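You operate a simulated robot arm through the tools that you are given. There is no shell and no other tool. Be economical: measure what you need, move in short steps, check, and stop when the job is done.

Carry out the task below with a simulated robot arm. There is one attempt and no reset: what you move stays moved.

TASK
Adjust the haze meter until the black-capped reference cell reads 20 %.
Fine: power on, press test, turn the adjust knob; then cell into the green tray and power off.
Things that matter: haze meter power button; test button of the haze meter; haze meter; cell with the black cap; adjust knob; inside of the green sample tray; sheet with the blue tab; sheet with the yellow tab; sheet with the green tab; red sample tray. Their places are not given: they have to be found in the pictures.

Only the result counts: the job must be done as asked and must still hold three seconds after the hand-in. Knocking over, shifting, dropping, spilling or breaking anything else fails it.

THE ROBOT
A 7-joint arm with a two-finger parallel gripper, fixed in place. Base frame: the origin is at the foot of the arm, x ahead of it, y to its left, z up. Readings come in cm, degrees, newtons and seconds.
With the tool pointing down near the work surface it reaches from about 24 to 62 cm from the base axis. Its first joint turns from -66.0 to 66.0 degrees. Payload 2.6 kg.
Tool frame: the origin (TCP) lies between the finger pads and is the grasp point; the fingertips stand 3 cm ahead of it; z points along the fingers, y is the line along which they close. The gripper opens to 9.4 cm. The fingers are 2.8 cm wide and 1 cm thick; the gripper's body (5 by 9.6 cm) begins 5.5 cm behind the TCP.
Orientation is told as [roll, pitch, yaw] about the base's x, y, z axes, in that order, counted from this pose: with the fingers straight down and closing along the base's y, the tool's x points along the base's -x, its y along +y and its z along -z.

THE INTERFACE
- The arm moves only by the tool send_rows. Its argument "commands" is a list of rows, each an object of numbers (a shift or turn left out is 0, a gripper value left out holds the last): "x", "y", "z": the shift along the tool's x, y, z in cm; "ax", "ay", "az": the turn, a rotation vector about the tool's x, y, z in degrees; "jaw": the gripper command, from -1 (shut) to 1 (fully open), values between in proportion. In form: [{"x": .., "y": .., "z": .., "ax": .., "ay": .., "az": .., "jaw": ..}, ...]. A call has 1 to 8 rows; each row shifts and turns the commanded pose from where the row before left it, along the tool's axes as they then stand. Rows are played at 5 a second. More than 5 cm and 8.6 degrees between two rows, or a gripper value outside its range, and nothing of the call is played. Where a pose cannot be reached the arm comes as near as it can. A force on the tool above 40 N (or 10 N above the force at the start of the call, whichever is more), or a blocked arm, ends the call early, and 0.2 s more pass. Each finger travels about 7.2 cm/s and halts on what it meets, pressing with about 41 N; the grip force reading is that of the motor and also rises with nothing between the fingers. The clock runs only during rows and for 0.2 s after the last one: add rows that do not move to give the fingers time. The reply holds the time, the measured pose of the TCP, the force on the tool along the base axes, the opening and the grip force, in the units named above and with some noise.
- Cameras (640 x 400 px; columns grow to the right, rows downward): "scene" is fixed at [2.59, 42.57, 57.1]; the picture's right is [-0.90, -0.43, 0.00], its down [-0.25, 0.53, -0.81] and it looks along [0.35, -0.73, -0.59] (base axes); focal length 275 px, centre (320, 200). "wrist" rides on the gripper at [-3.7, 0, -5.8] in the tool frame; the picture's right is [0.00, -1.00, 0.00], its down [0.97, 0.00, -0.24] and it looks along [0.24, 0.00, 0.97] (tool axes); focal length 218 px, centre (320, 200).
- camera(camera): a new picture of that camera. No time passes.
- pixel_to_xyz(camera, pixels): for up to 12 pixels [column, row] of the newest picture of that camera ("zoom" is the newest enlarged one), the place [x, y, z] in the base frame of the surface seen there, good to about 0.2 cm, but the place of the scene camera against the robot may be out by one fixed shift of up to 1.8 cm in any direction. No time passes.
- inspect(camera, box): a new picture of the part [left, top, right, bottom] of that camera's present view, enlarged. No time passes.
- close_job(): hands the job in; it is judged then, once.

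Work in short steps. Measure before you move; look again where a grasp or a placing could have gone wrong, and mend it. You have 80 turns and 46 pictures in all, those below and enlarged ones among them. Open the gripper and draw the arm clear of the work before you hand the job in, unless the task says otherwise; then end with one line.

The tools are called after "Emit:" as name(argument=value, ...) on one line, values as JSON. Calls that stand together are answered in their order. send_rows: Moves the arm, as the interface text tells. Its arguments: {"type":"object","properties":{"commands":{"type":"array","items":{"type":"object","properties":{"x":{"type":"number"},"y":{"type":"number"},"z":{"type":"number"},"ax":{"type":"number"},"ay":{"type":"number"},"az":{"type":"number"},"jaw":{"type":"number"}}}}},"required":["commands"]} The other tools are called the same way: camera (camera) takes a picture; pixel_to_xyz (camera, pixels) gives the place of the surface under pixels of a picture; inspect (camera, box) takes an enlarged picture of a part of a camera's view; close_job () hands the job in.

At the start:

```text
clock: 0.0
eef_pos: [37.41, -18.63, 35.85]
tool_rot: [0.0, 0.0, 0.0]
contact_force: [-0.2, -0.7, -0.8]
finger_gap: 9.39
grip_force: 0.0
```

scene: 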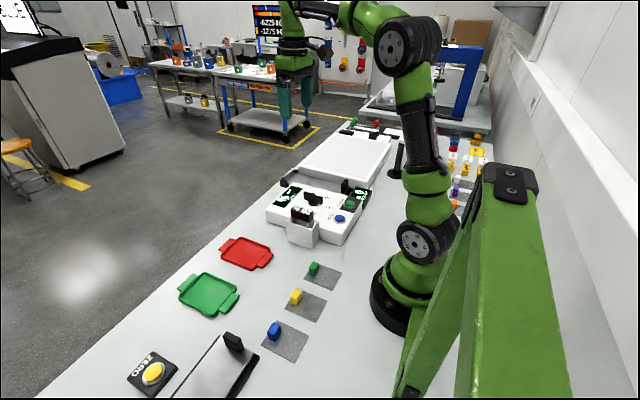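
wrist: 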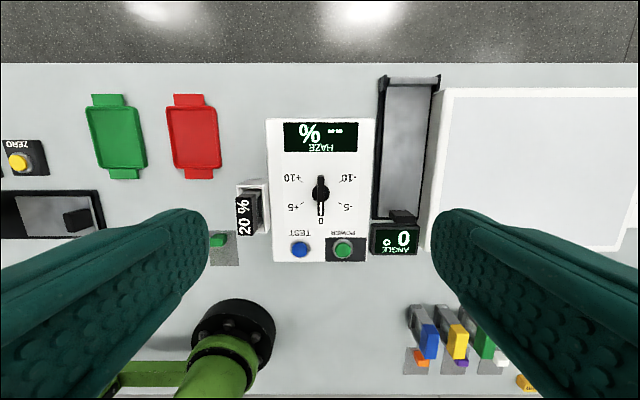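

The wrist picture shows the haze meter near (320,190), with its knob at (320,193), TEST at (300,249), POWER at (343,249) and the black-capped cell at (248,210). I enlarge this area and measure it.

Emit:
inspect(camera="wrist", box=[220, 100, 400, 280])

Emit:
inspect(camera="scene", box=[250, 160, 390, 260])

Emit:
pixel_to_xyz(camera="wrist", pixels=[[320, 183], [320, 210], [300, 249], [343, 249], [243, 215], [256, 190], [290, 220], [115, 140], [130, 172], [107, 102], [192, 140], [310, 160]])

```text
2.22 times, centred on (310, 190) of wrist
```

zoom: 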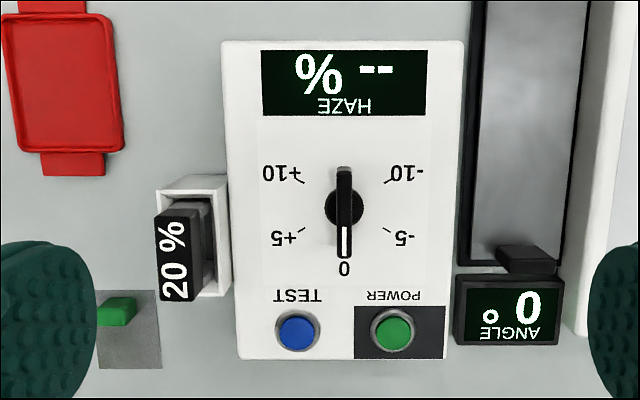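

```text
4.00 times, centred on (320, 210) of scene
```

zoom: 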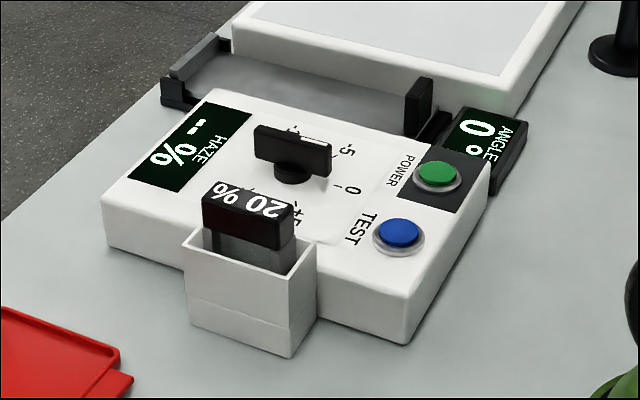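

```text
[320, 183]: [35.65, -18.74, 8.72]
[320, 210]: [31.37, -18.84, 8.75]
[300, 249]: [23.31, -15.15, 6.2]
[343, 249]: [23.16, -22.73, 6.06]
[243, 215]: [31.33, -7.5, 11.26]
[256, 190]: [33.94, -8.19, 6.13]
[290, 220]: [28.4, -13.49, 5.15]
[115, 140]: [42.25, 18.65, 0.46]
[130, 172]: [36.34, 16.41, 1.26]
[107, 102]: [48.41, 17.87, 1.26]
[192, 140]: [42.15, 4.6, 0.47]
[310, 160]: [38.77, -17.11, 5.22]
```

The cell is already in the meter's holder and the display shows "--". I close the jaws and move above the POWER button at about (23.2,-22.7), staying well above it.

Emit:
send_rows(commands=[{"x": 2.03, "y": -0.585, "z": 3, "jaw": -1}, {"x": 2.03, "y": -0.585, "z": 3}, {"x": 2.03, "y": -0.585, "z": 3}, {"x": 2.03, "y": -0.585, "z": 3}, {"x": 2.03, "y": -0.585, "z": 3}, {"x": 2.03, "y": -0.585, "z": 3}, {"x": 2.03, "y": -0.585, "z": 3}, {}])

Emit:
camera(camera="wrist")

```text
clock: 1.8
eef_pos: [23.21, -22.74, 14.8]
tool_rot: [-0.1, 0.0, -0.1]
contact_force: [0.1, -0.8, -0.9]
finger_gap: 0.01
grip_force: 32.8
```

```text
41 pictures are left
```

wrist: 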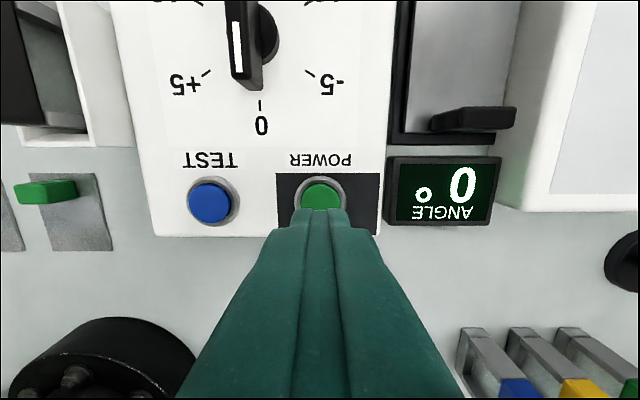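

Emit:
pixel_to_xyz(camera="wrist", pixels=[[320, 190], [320, 200], [209, 203], [302, 195], [340, 195], [250, 60], [270, 40], [209, 185], [209, 220]])

```text
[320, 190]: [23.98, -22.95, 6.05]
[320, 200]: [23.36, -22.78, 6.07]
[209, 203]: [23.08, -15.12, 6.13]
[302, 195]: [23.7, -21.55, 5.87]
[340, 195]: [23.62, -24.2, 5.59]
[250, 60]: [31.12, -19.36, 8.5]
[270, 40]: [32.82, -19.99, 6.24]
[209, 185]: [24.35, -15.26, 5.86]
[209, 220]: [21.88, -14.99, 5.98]
```

POWER is centred at about (23.2,-22.8) with its top at z 6.07, so contact comes at TCP z of about 9.1. I go down, press gently and come back up.

Emit:
send_rows(commands=[{"z": 2.7}, {"z": 2.5}, {"z": 0.3}, {"z": 0.2}, {"z": 0.2}, {"z": 0.1}, {}])

Emit:
inspect(camera="scene", box=[250, 160, 390, 260])

```text
clock: 3.4
eef_pos: [23.22, -22.77, 8.89]
tool_rot: [0.1, 0.0, 0.0]
contact_force: [0.4, 0.0, 0.3]
finger_gap: 0.0
grip_force: 33.3
```

```text
4.00 times, centred on (320, 210) of scene
```

zoom: 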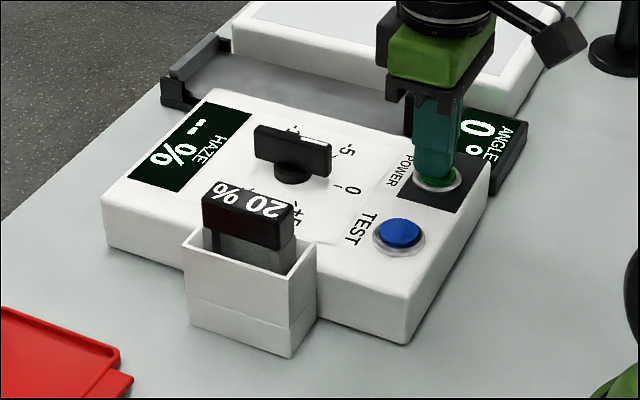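

There is hardly any force at z 8.89, so the fingertips only just touch. I press on in small steps.

Emit:
send_rows(commands=[{"z": 0.1}, {"z": 0.1}, {}])

Emit:
inspect(camera="scene", box=[250, 160, 390, 260])

```text
clock: 4.2
eef_pos: [23.27, -22.69, 8.7]
tool_rot: [0.0, 0.1, 0.0]
contact_force: [-0.3, 1.9, 2.7]
finger_gap: 0.02
grip_force: 33.1
```

```text
4.00 times, centred on (320, 210) of scene
```

zoom: 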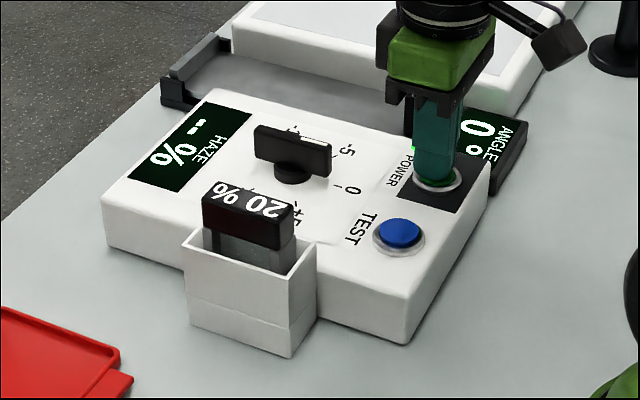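

A bright green spot has appeared beside POWER at zoom (413,148), which may be a lamp. I rise and look.

Emit:
send_rows(commands=[{"z": -1}, {"z": -3}, {"z": -3}, {"x": -2, "y": -3}, {}])

Emit:
camera(camera="wrist")

Emit:
inspect(camera="scene", box=[250, 160, 390, 260])

```text
clock: 5.4
eef_pos: [25.15, -25.7, 15.75]
tool_rot: [0.0, 0.0, 0.0]
contact_force: [0.4, 0.8, 1.0]
finger_gap: 0.02
grip_force: 33.1
```

```text
38 pictures are left
```

wrist: 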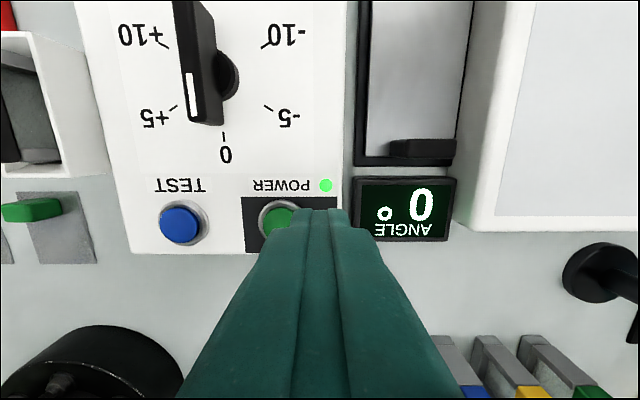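

```text
4.00 times, centred on (320, 210) of scene
```

zoom: 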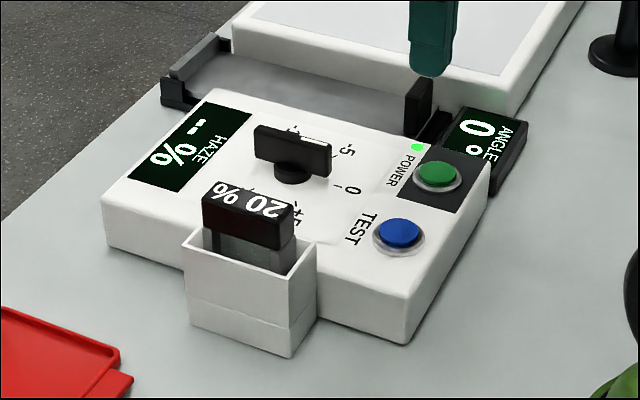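

The power lamp is lit. TEST is at (23.1,-15.1), so I go there and press to z of about 8.7, the same depth as before.

Emit:
send_rows(commands=[{"x": 1.05, "y": 4.6}, {"x": 1, "y": 4}, {"y": 2, "z": 1}, {"z": 3}, {"z": 2.6}, {"z": 0.25}, {"z": 0.2}, {}])

Emit:
inspect(camera="scene", box=[250, 160, 390, 260])

```text
clock: 7.2
eef_pos: [23.19, -15.09, 8.58]
tool_rot: [-0.1, -0.2, 0.0]
contact_force: [1.4, 1.6, 4.3]
finger_gap: 0.0
grip_force: 33.1
```

```text
4.00 times, centred on (320, 210) of scene
```

zoom: 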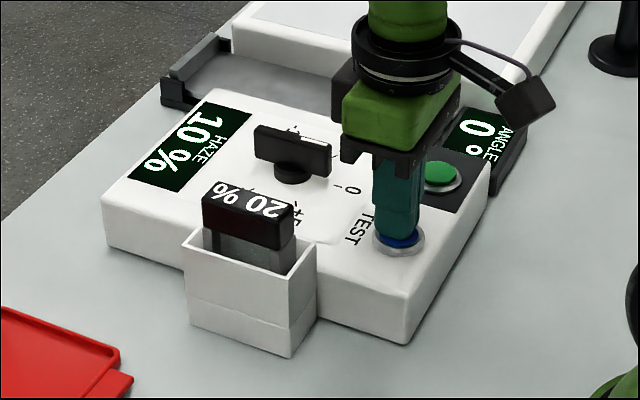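

The display reads 10 %, so the knob must go to about +10, roughly 120° clockwise seen from above. I rise and stand over the knob to measure it.

Emit:
send_rows(commands=[{"z": -1}, {"z": -4}, {"z": -4}, {"x": -4, "y": -1.3}, {"x": -4, "y": -1.3, "jaw": -0.3}, {"x": -2, "y": -1.2}, {}])

Emit:
camera(camera="wrist")

```text
clock: 8.8
eef_pos: [33.14, -19.1, 17.71]
tool_rot: [0.0, 0.0, 0.0]
contact_force: [0.4, 0.3, -0.2]
finger_gap: 3.28
grip_force: 0.1
```

```text
35 pictures are left
```

wrist: 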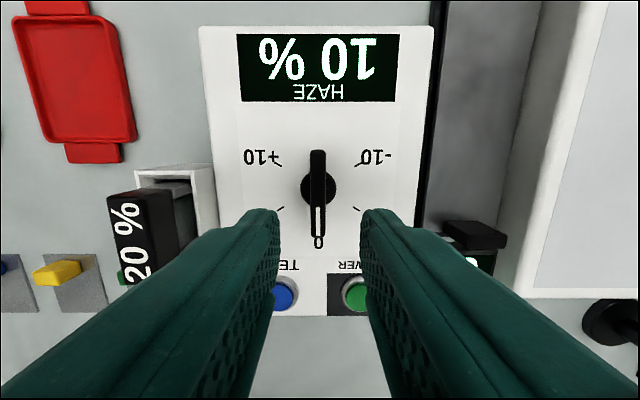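

I measure the knob's bar and hub here.

Emit:
pixel_to_xyz(camera="wrist", pixels=[[318, 153], [318, 160], [318, 200], [318, 225], [318, 233], [305, 188], [333, 188], [312, 200], [324, 200], [120, 220], [165, 225], [185, 190]])

```text
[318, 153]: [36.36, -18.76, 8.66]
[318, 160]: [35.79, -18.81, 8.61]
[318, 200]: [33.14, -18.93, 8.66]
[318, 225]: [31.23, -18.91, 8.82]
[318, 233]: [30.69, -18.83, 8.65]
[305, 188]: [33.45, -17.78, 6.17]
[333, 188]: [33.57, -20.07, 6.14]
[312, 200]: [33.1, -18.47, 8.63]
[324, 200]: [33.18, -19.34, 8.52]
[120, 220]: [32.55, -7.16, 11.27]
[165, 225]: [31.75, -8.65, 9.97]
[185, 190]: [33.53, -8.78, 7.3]
```

The knob centre is about (33.5,-18.9) and the bar top is at z 8.65. I straddle the bar and grip it.

Emit:
send_rows(commands=[{"x": -0.36, "y": 0.2, "z": 3}, {"z": 3}, {"z": 2.5}, {}, {"jaw": -1}, {}, {}])

```text
clock: 10.4
eef_pos: [33.39, -18.74, 9.11]
tool_rot: [-0.2, 0.0, 0.0]
contact_force: [2.3, -10.1, -12.5]
finger_gap: 1.08
grip_force: 44.6
```

The bar is gripped with a gap of 1.08 cm. I turn 48° about tool z and check the reading.

Emit:
send_rows(commands=[{"az": 8}, {"az": 8}, {"az": 8}, {"az": 8}, {"az": 8}, {"az": 8}, {}])

Emit:
camera(camera="wrist")

```text
clock: 12.0
eef_pos: [33.41, -18.93, 9.05]
tool_rot: [-0.2, 0.0, -48.4]
contact_force: [-7.8, -22.6, -5.5]
finger_gap: 1.08
grip_force: 44.7
```

```text
34 pictures are left
```

wrist: 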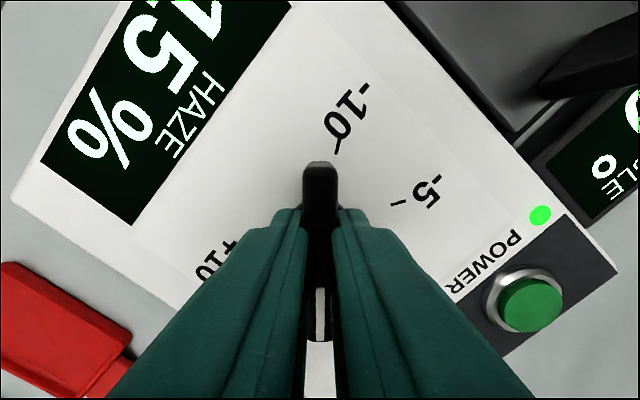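

The display is live: 15 % at 48°, so about 48° more is needed. The 23 N side force says I am slightly off the axis, so I shift a little to relieve it before turning on.

Emit:
send_rows(commands=[{"x": -0.08, "y": -0.14}, {}])

```text
clock: 12.6
eef_pos: [33.53, -18.85, 9.12]
tool_rot: [-0.1, 0.0, -48.0]
contact_force: [-14.4, -10.6, -3.3]
finger_gap: 1.07
grip_force: 44.7
```

The force is now smaller. I turn 32° further.

Emit:
send_rows(commands=[{"x": 0.05, "y": -0.06, "az": 8}, {"az": 8}, {"az": 8}, {"az": 8}, {}])

Emit:
inspect(camera="scene", box=[250, 160, 390, 260])

```text
clock: 13.8
eef_pos: [33.46, -18.93, 9.1]
tool_rot: [-0.1, -0.1, -80.1]
contact_force: [-5.4, -14.3, -8.2]
finger_gap: 1.09
grip_force: 44.3
```

```text
4.00 times, centred on (320, 210) of scene
```

zoom: 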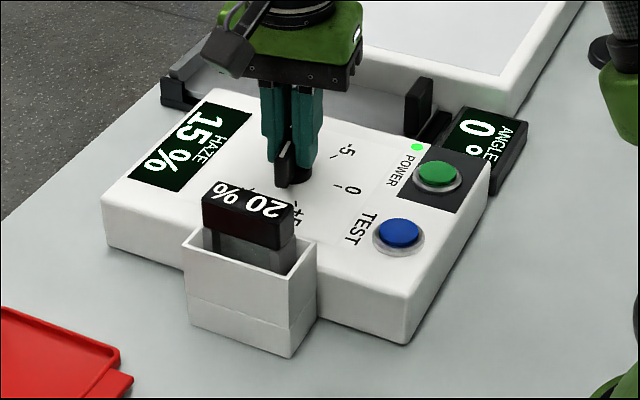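

It still reads 15 % at 80°, so the reading moves in 5 % steps of 60° each. I turn the remaining 40° to the +10 mark.

Emit:
send_rows(commands=[{"az": 8}, {"az": 8}, {"az": 8}, {"az": 8}, {"az": 8}, {}])

Emit:
inspect(camera="scene", box=[250, 160, 390, 260])

Emit:
camera(camera="wrist")

```text
clock: 15.2
eef_pos: [33.45, -18.93, 9.23]
tool_rot: [-0.1, 0.0, -120.3]
contact_force: [-16.6, -7.5, -0.1]
finger_gap: 1.07
grip_force: 44.7
```

```text
4.00 times, centred on (320, 210) of scene
```

zoom: 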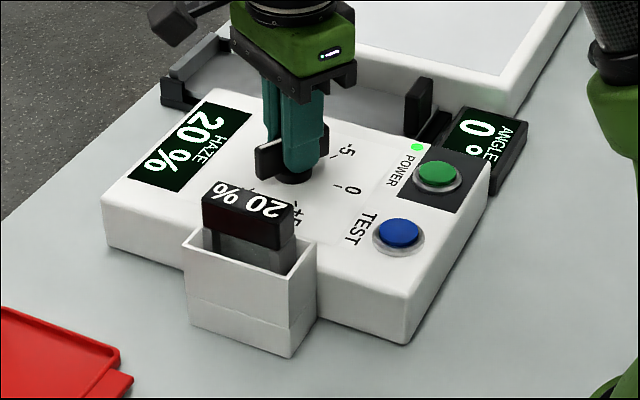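

```text
31 pictures are left
```

wrist: 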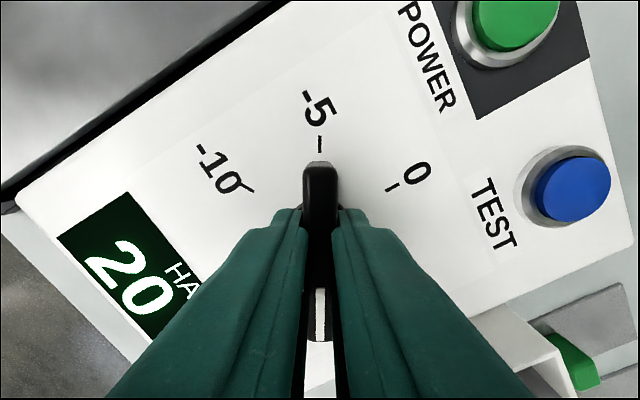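

It reads 20 %, and the −5 tick lines up opposite, so the pointer is at +10. I release, rise straight up, then turn back.

Emit:
send_rows(commands=[{"jaw": -0.4}, {}, {"z": -3}, {"z": -4}, {"z": -4}, {"az": -8}, {"az": -8}, {"az": -8}])

Emit:
send_rows(commands=[{"az": -8}, {"az": -8}, {"az": -8}, {"az": -8}, {"az": -8}, {"az": -8}, {"az": -8}, {"az": -8}])

Emit:
send_rows(commands=[{"az": -8}, {"az": -8}, {"az": -8}, {"az": -8, "y": 2}, {"y": 4, "z": -1, "jaw": -0.1}, {"y": 3}, {}])

Emit:
camera(camera="wrist")

```text
clock: 17.0
eef_pos: [33.28, -18.96, 20.31]
tool_rot: [0.0, 0.1, -95.9]
contact_force: [-0.6, -0.1, -0.8]
finger_gap: 2.85
grip_force: 0.1
```

```text
clock: 18.8
eef_pos: [33.55, -18.79, 20.01]
tool_rot: [0.0, 0.0, -31.9]
contact_force: [-0.5, 0.2, 0.2]
finger_gap: 2.82
grip_force: 0.0
```

```text
clock: 20.4
eef_pos: [33.72, -9.76, 21.2]
tool_rot: [0.0, 0.0, 0.1]
contact_force: [0.4, -0.8, 0.0]
finger_gap: 4.24
grip_force: 0.0
```

```text
30 pictures are left
```

wrist: 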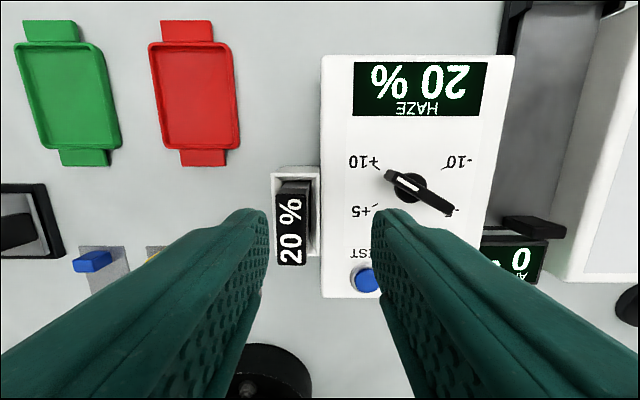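

It still reads 20 %. I measure the cap (columns 275–309, rows 190–265), its holder and the green tray.

Emit:
pixel_to_xyz(camera="wrist", pixels=[[278, 220], [305, 220], [291, 195], [291, 262], [278, 172], [316, 200], [300, 185], [65, 45], [45, 100], [95, 95], [72, 95], [80, 140]])

Emit:
inspect(camera="wrist", box=[250, 150, 340, 280])

```text
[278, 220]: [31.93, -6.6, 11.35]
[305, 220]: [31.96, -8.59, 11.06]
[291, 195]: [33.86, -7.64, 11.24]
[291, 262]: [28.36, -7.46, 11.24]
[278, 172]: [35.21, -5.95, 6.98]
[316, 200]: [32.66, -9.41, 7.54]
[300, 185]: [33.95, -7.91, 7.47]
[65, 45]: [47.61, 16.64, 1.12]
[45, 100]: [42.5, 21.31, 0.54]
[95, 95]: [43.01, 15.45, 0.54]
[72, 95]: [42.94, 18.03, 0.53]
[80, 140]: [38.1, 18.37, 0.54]
```

```text
3.08 times, centred on (295, 215) of wrist
```

zoom: 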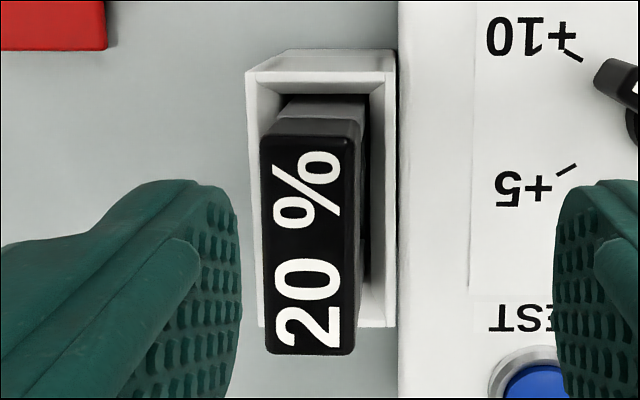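

The cap spans x 28.2–34.1 and y −6.4 to −8.8, with its top at z 11.25; the holder rim is at z 7.5. I grip it at (31.1,-7.6) with TCP z 10.9, so the tips stay above the rim.

Emit:
send_rows(commands=[{"x": 1.3, "y": 1.1, "z": 2}, {"x": 1.3, "y": 1.06, "z": 2}, {"z": 3}, {"z": 3.3}, {}, {"jaw": -1}, {}, {}])

Emit:
inspect(camera="scene", box=[250, 160, 390, 260])

```text
clock: 22.2
eef_pos: [31.21, -7.8, 10.81]
tool_rot: [0.0, -0.1, 0.0]
contact_force: [0.5, -0.8, -1.1]
finger_gap: 2.77
grip_force: 41.3
```

```text
4.00 times, centred on (320, 210) of scene
```

zoom: 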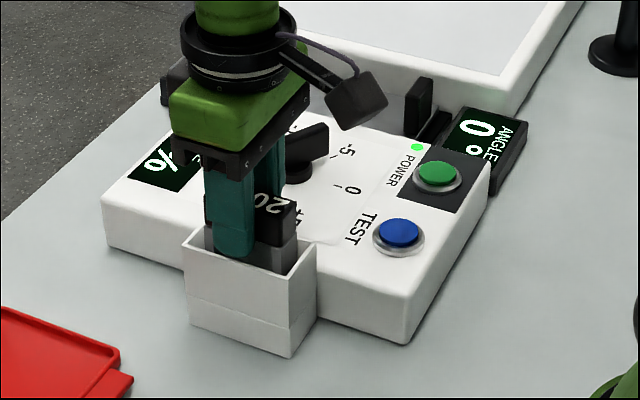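

Gripped with a gap of 2.77 cm. I lift straight up and check.

Emit:
send_rows(commands=[{"z": -1}, {"z": -2}, {"z": -3}, {"z": -3}, {"z": -3}, {"z": -2}, {}])

Emit:
camera(camera="scene")

Emit:
camera(camera="wrist")

```text
clock: 23.8
eef_pos: [31.18, -7.7, 24.93]
tool_rot: [0.0, 0.0, 0.1]
contact_force: [0.3, 0.2, -0.3]
finger_gap: 2.76
grip_force: 41.3
```

```text
27 pictures are left
```

scene: 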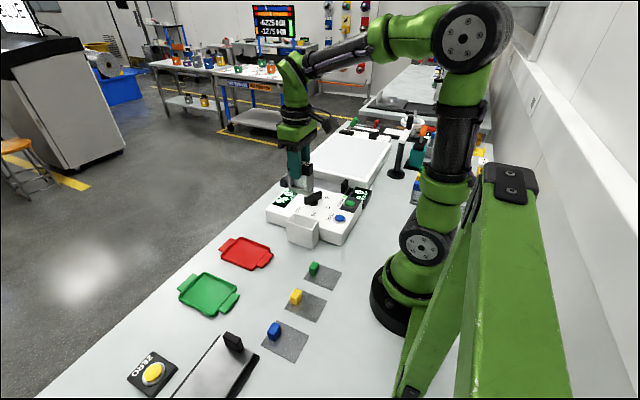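

```text
26 pictures are left
```

wrist: 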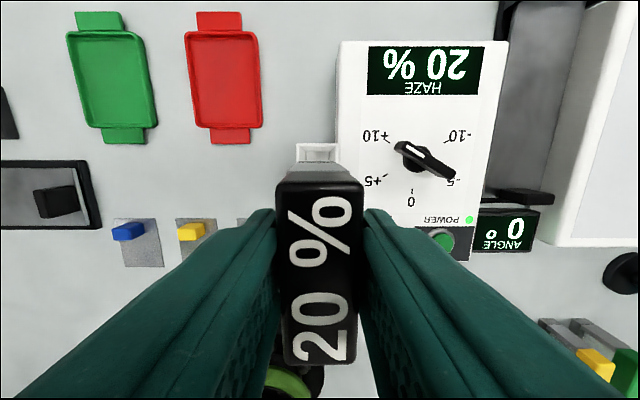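

The cell is held. I zoom in to find its lower end.

Emit:
inspect(camera="scene", box=[260, 130, 350, 210])

```text
5.00 times, centred on (305, 170) of scene
```

zoom: 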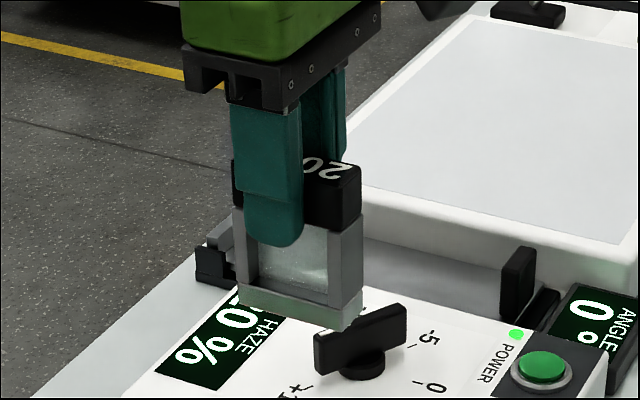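

Emit:
pixel_to_xyz(camera="zoom", pixels=[[345, 170], [325, 190], [325, 222], [345, 240], [340, 310], [337, 326], [260, 300], [270, 240]])

Emit:
pixel_to_xyz(camera="wrist", pixels=[[72, 80], [155, 80], [110, 32], [115, 128], [110, 15], [122, 140], [110, 80], [85, 50], [140, 50], [95, 115], [145, 115], [190, 80]])

```text
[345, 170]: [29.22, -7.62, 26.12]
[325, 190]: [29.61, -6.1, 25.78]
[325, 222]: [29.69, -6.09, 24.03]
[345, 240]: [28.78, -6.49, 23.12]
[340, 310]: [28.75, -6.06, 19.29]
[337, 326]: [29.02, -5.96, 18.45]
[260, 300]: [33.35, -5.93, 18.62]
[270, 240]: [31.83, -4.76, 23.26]
```

```text
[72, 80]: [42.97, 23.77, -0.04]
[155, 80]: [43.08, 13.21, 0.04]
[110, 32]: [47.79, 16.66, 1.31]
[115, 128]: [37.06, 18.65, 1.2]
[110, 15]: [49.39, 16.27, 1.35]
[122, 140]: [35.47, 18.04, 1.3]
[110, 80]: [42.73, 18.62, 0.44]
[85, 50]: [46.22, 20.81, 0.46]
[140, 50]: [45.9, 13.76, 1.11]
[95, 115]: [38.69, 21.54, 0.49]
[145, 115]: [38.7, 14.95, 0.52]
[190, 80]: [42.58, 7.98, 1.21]
```

The cell's bottom is about 7.3 cm below the TCP. The green tray's floor is centred near (42.5,18.2) at z 0.47. I carry the cell there at height.

Emit:
send_rows(commands=[{"x": -1.61, "y": 3.7}, {"x": -1.61, "y": 3.7}, {"x": -1.61, "y": 3.7}, {"x": -1.61, "y": 3.7}, {"x": -1.61, "y": 3.7}, {"x": -1.61, "y": 3.7}, {"x": -1.66, "y": 3.7}, {}])

Emit:
send_rows(commands=[{"z": 3}, {"z": 3}, {"z": 3}, {"z": 3}, {"z": 2}, {}])

Emit:
camera(camera="scene")

Emit:
camera(camera="wrist")

```text
clock: 25.6
eef_pos: [42.6, 18.36, 24.68]
tool_rot: [0.0, 0.0, 0.0]
contact_force: [-0.4, -0.5, -2.0]
finger_gap: 2.79
grip_force: 40.8
```

```text
clock: 27.0
eef_pos: [42.38, 18.18, 10.81]
tool_rot: [0.0, 0.0, 0.0]
contact_force: [-0.2, -0.6, -0.1]
finger_gap: 2.78
grip_force: 41.1
```

```text
24 pictures are left
```

scene: 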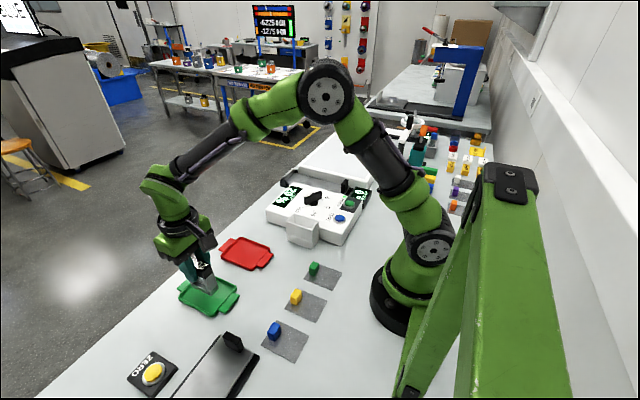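

```text
23 pictures are left
```

wrist: 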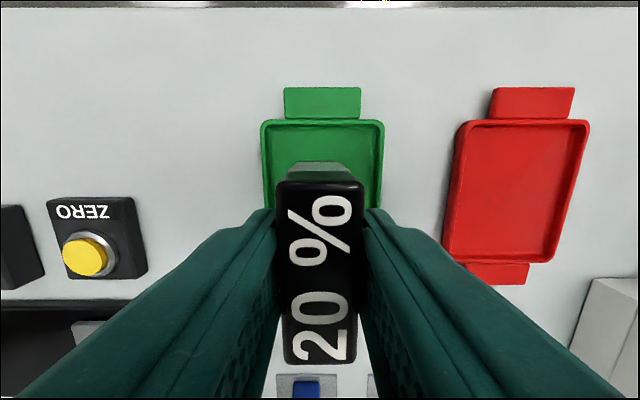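

Emit:
inspect(camera="scene", box=[160, 240, 260, 320])

Emit:
pixel_to_xyz(camera="zoom", pixels=[[320, 200], [310, 250], [230, 220], [180, 300], [420, 320], [320, 330]])

```text
5.00 times, centred on (210, 280) of scene
```

zoom: 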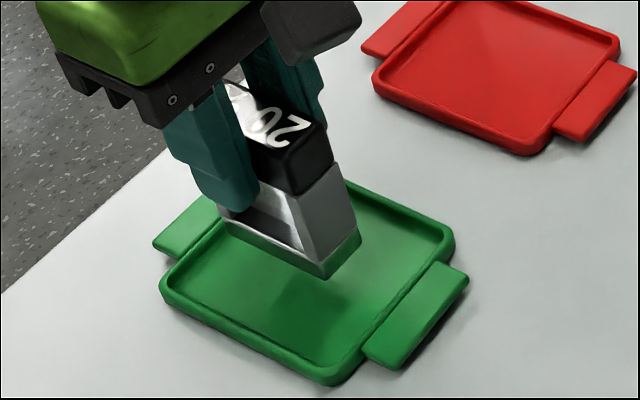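

```text
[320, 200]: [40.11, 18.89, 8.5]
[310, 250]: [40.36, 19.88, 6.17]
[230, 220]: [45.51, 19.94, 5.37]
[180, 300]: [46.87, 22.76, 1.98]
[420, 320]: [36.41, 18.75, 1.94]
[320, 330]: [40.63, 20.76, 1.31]
```

It lines up well over the tray. I lower until contact, in small steps at the end.

Emit:
send_rows(commands=[{"z": 1.2}, {"z": 1.0}, {"z": 0.2}, {"z": 0.15}, {"z": 0.15}, {}])

Emit:
inspect(camera="scene", box=[160, 240, 260, 320])

Emit:
pixel_to_xyz(camera="zoom", pixels=[[320, 290], [330, 270], [320, 340]])

```text
clock: 28.4
eef_pos: [42.38, 18.19, 8.16]
tool_rot: [0.0, 0.0, 0.1]
contact_force: [-0.2, -0.2, 0.9]
finger_gap: 2.78
grip_force: 41.1
```

```text
5.00 times, centred on (210, 280) of scene
```

zoom: 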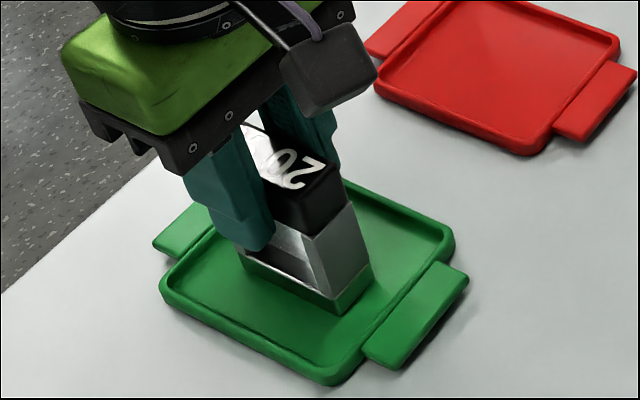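

```text
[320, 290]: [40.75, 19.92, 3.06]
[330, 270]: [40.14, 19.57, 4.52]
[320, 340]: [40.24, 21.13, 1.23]
```

The bottom is close to the floor. I continue in small steps until the force rises.

Emit:
send_rows(commands=[{"z": 0.15}, {"z": 0.15}, {}])

Emit:
send_rows(commands=[{"z": 0.15}, {}])

```text
clock: 29.2
eef_pos: [42.59, 18.32, 7.98]
tool_rot: [0.2, -0.1, -0.1]
contact_force: [-4.8, 1.5, 30.1]
finger_gap: 2.78
grip_force: 41.3
```

```text
clock: 29.8
eef_pos: [42.59, 18.38, 7.88]
tool_rot: [0.2, -0.5, 0.0]
contact_force: [0.0, 2.4, 29.5]
finger_gap: 2.79
grip_force: 41.0
```

Contact is clear at 30 N. I ease off by about 0.2 cm, then release gently and look.

Emit:
send_rows(commands=[{"z": -0.15}, {"z": -0.1}, {}])

Emit:
send_rows(commands=[{"jaw": -0.35}, {"jaw": -0.2}, {"jaw": -0.05}, {}])

Emit:
inspect(camera="scene", box=[160, 240, 260, 320])

```text
clock: 30.6
eef_pos: [42.41, 18.05, 7.91]
tool_rot: [-0.2, 0.0, -0.2]
contact_force: [4.3, 0.0, 10.6]
finger_gap: 2.76
grip_force: 40.8
```

```text
clock: 31.6
eef_pos: [42.4, 18.24, 7.97]
tool_rot: [0.0, 0.0, 0.0]
contact_force: [0.4, -0.6, -0.1]
finger_gap: 4.46
grip_force: 0.1
```

```text
5.00 times, centred on (210, 280) of scene
```

zoom: 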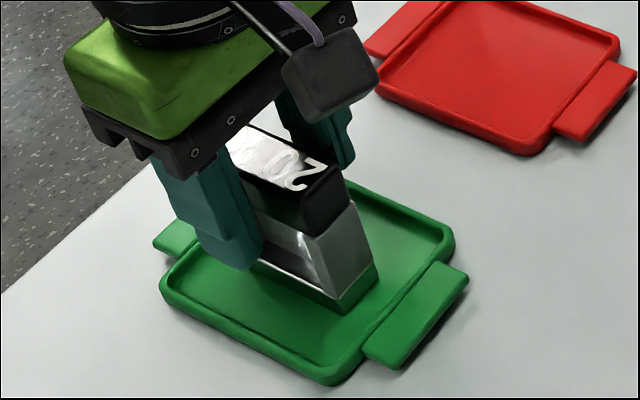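

The cell stands upright. I rise straight up and head for the power button at (23.2,-22.75).

Emit:
send_rows(commands=[{"z": -2}, {"z": -4}, {"z": -4}, {"z": -3}, {"x": 2, "y": -4}, {"x": 2, "y": -4, "jaw": -1}, {"x": 2, "y": -4}, {"x": 2, "y": -4}])

Emit:
send_rows(commands=[{"x": 2, "y": -4}, {"x": 2, "y": -4}, {"x": 2, "y": -4}, {"x": 2, "y": -4}, {"x": 2, "y": -4}, {"x": 1.1, "y": -5, "z": 1}, {"z": 4}, {}])

Emit:
camera(camera="wrist")

Emit:
camera(camera="scene")

```text
clock: 33.4
eef_pos: [34.44, 2.23, 20.85]
tool_rot: [0.0, 0.0, 0.0]
contact_force: [0.7, -0.5, 0.4]
finger_gap: 0.01
grip_force: 33.4
```

```text
refused: row 6 steps farther than a row can; nothing moved
```

```text
19 pictures are left
```

wrist: 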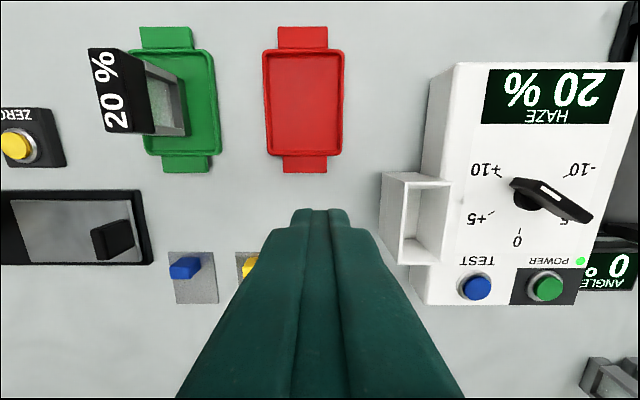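

```text
18 pictures are left
```

scene: 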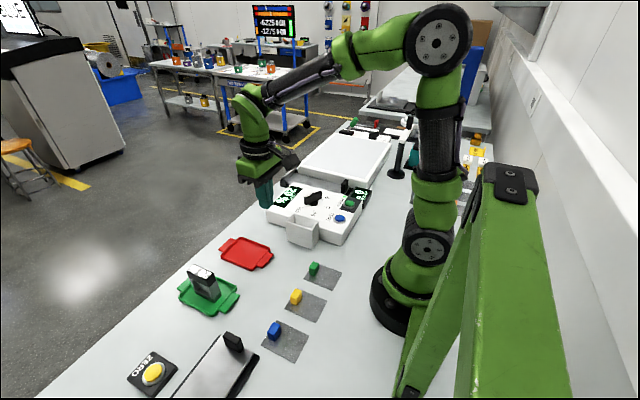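

The cell stands upright inside the green tray, and the lamp and 20 % are still on. I continue to POWER with smaller steps.

Emit:
send_rows(commands=[{"x": 1.6, "y": -3.57}, {"x": 1.6, "y": -3.57}, {"x": 1.6, "y": -3.57}, {"x": 1.6, "y": -3.57}, {"x": 1.6, "y": -3.57}, {"x": 1.6, "y": -3.57}, {"x": 1.64, "y": -3.56, "z": 2}, {"z": 4}])

Emit:
camera(camera="wrist")

Emit:
pixel_to_xyz(camera="wrist", pixels=[[320, 190], [320, 200], [209, 203], [302, 195], [340, 195]])

```text
clock: 35.2
eef_pos: [23.18, -22.84, 14.99]
tool_rot: [0.0, 0.0, -0.1]
contact_force: [-0.1, -0.4, -1.3]
finger_gap: 0.0
grip_force: 32.8
```

```text
17 pictures are left
```

wrist: 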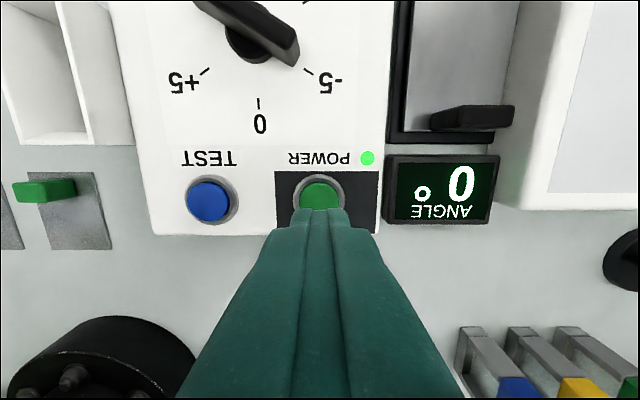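

```text
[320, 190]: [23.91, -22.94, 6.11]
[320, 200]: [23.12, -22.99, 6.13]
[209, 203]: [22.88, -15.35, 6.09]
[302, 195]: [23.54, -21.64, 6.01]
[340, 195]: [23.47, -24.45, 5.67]
```

The meter is in the same place. I press POWER to z of about 8.65.

Emit:
send_rows(commands=[{"z": 2.9}, {"z": 2.6}, {"z": 0.4}, {"z": 0.2}, {"z": 0.2}, {}])

Emit:
inspect(camera="scene", box=[250, 160, 390, 260])

```text
clock: 36.6
eef_pos: [23.29, -22.75, 8.63]
tool_rot: [0.0, 0.0, 0.0]
contact_force: [-0.9, -0.1, 3.5]
finger_gap: 0.0
grip_force: 32.8
```

```text
4.00 times, centred on (320, 210) of scene
```

zoom: 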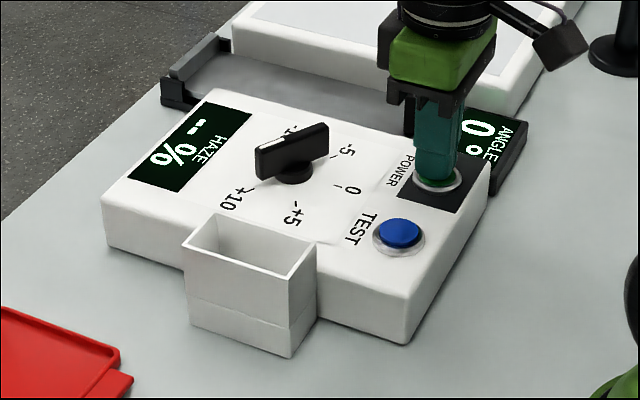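

The power is off: the lamp is dark and the display shows "--". I rise, open the gripper high up and check the scene.

Emit:
send_rows(commands=[{"z": -1}, {"z": -4}, {"z": -4}, {"z": -4}, {"z": -4, "jaw": 1}, {"z": -3}, {}, {}])

Emit:
camera(camera="scene")

Emit:
camera(camera="wrist")

```text
clock: 38.4
eef_pos: [23.29, -22.76, 28.59]
tool_rot: [-0.1, 0.0, 0.0]
contact_force: [-0.8, -0.3, 0.5]
finger_gap: 9.38
grip_force: 0.0
```

```text
15 pictures are left
```

scene: 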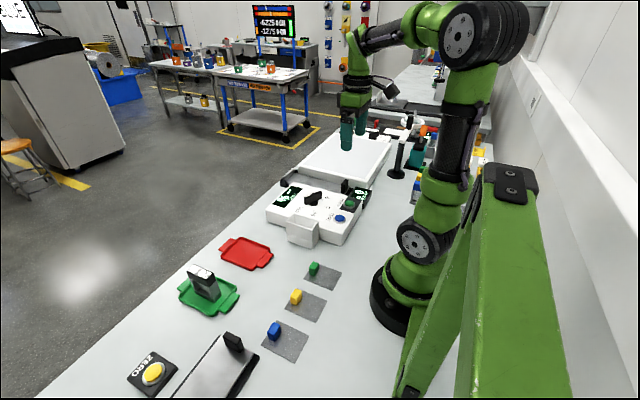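

```text
14 pictures are left
```

wrist: 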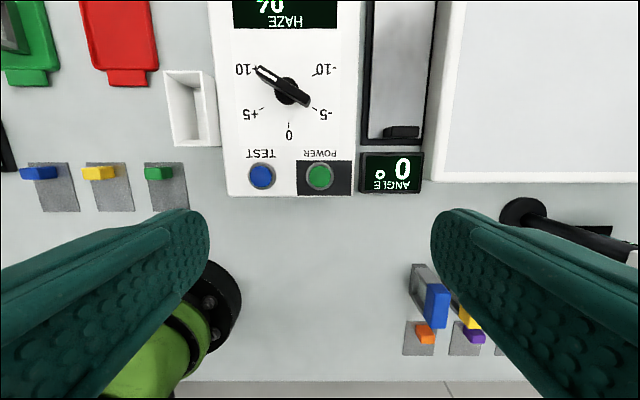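

The knob points at +10, the power is off, the cell stands in the green tray and nothing else has moved. I hand the job in.

Emit:
close_job()

```text
The job is handed in.
```

I turned the haze meter's knob to +10 so the black-capped cell read 20 %, stood the cell upright in the green tray, and switched the meter off; the job is handed in.
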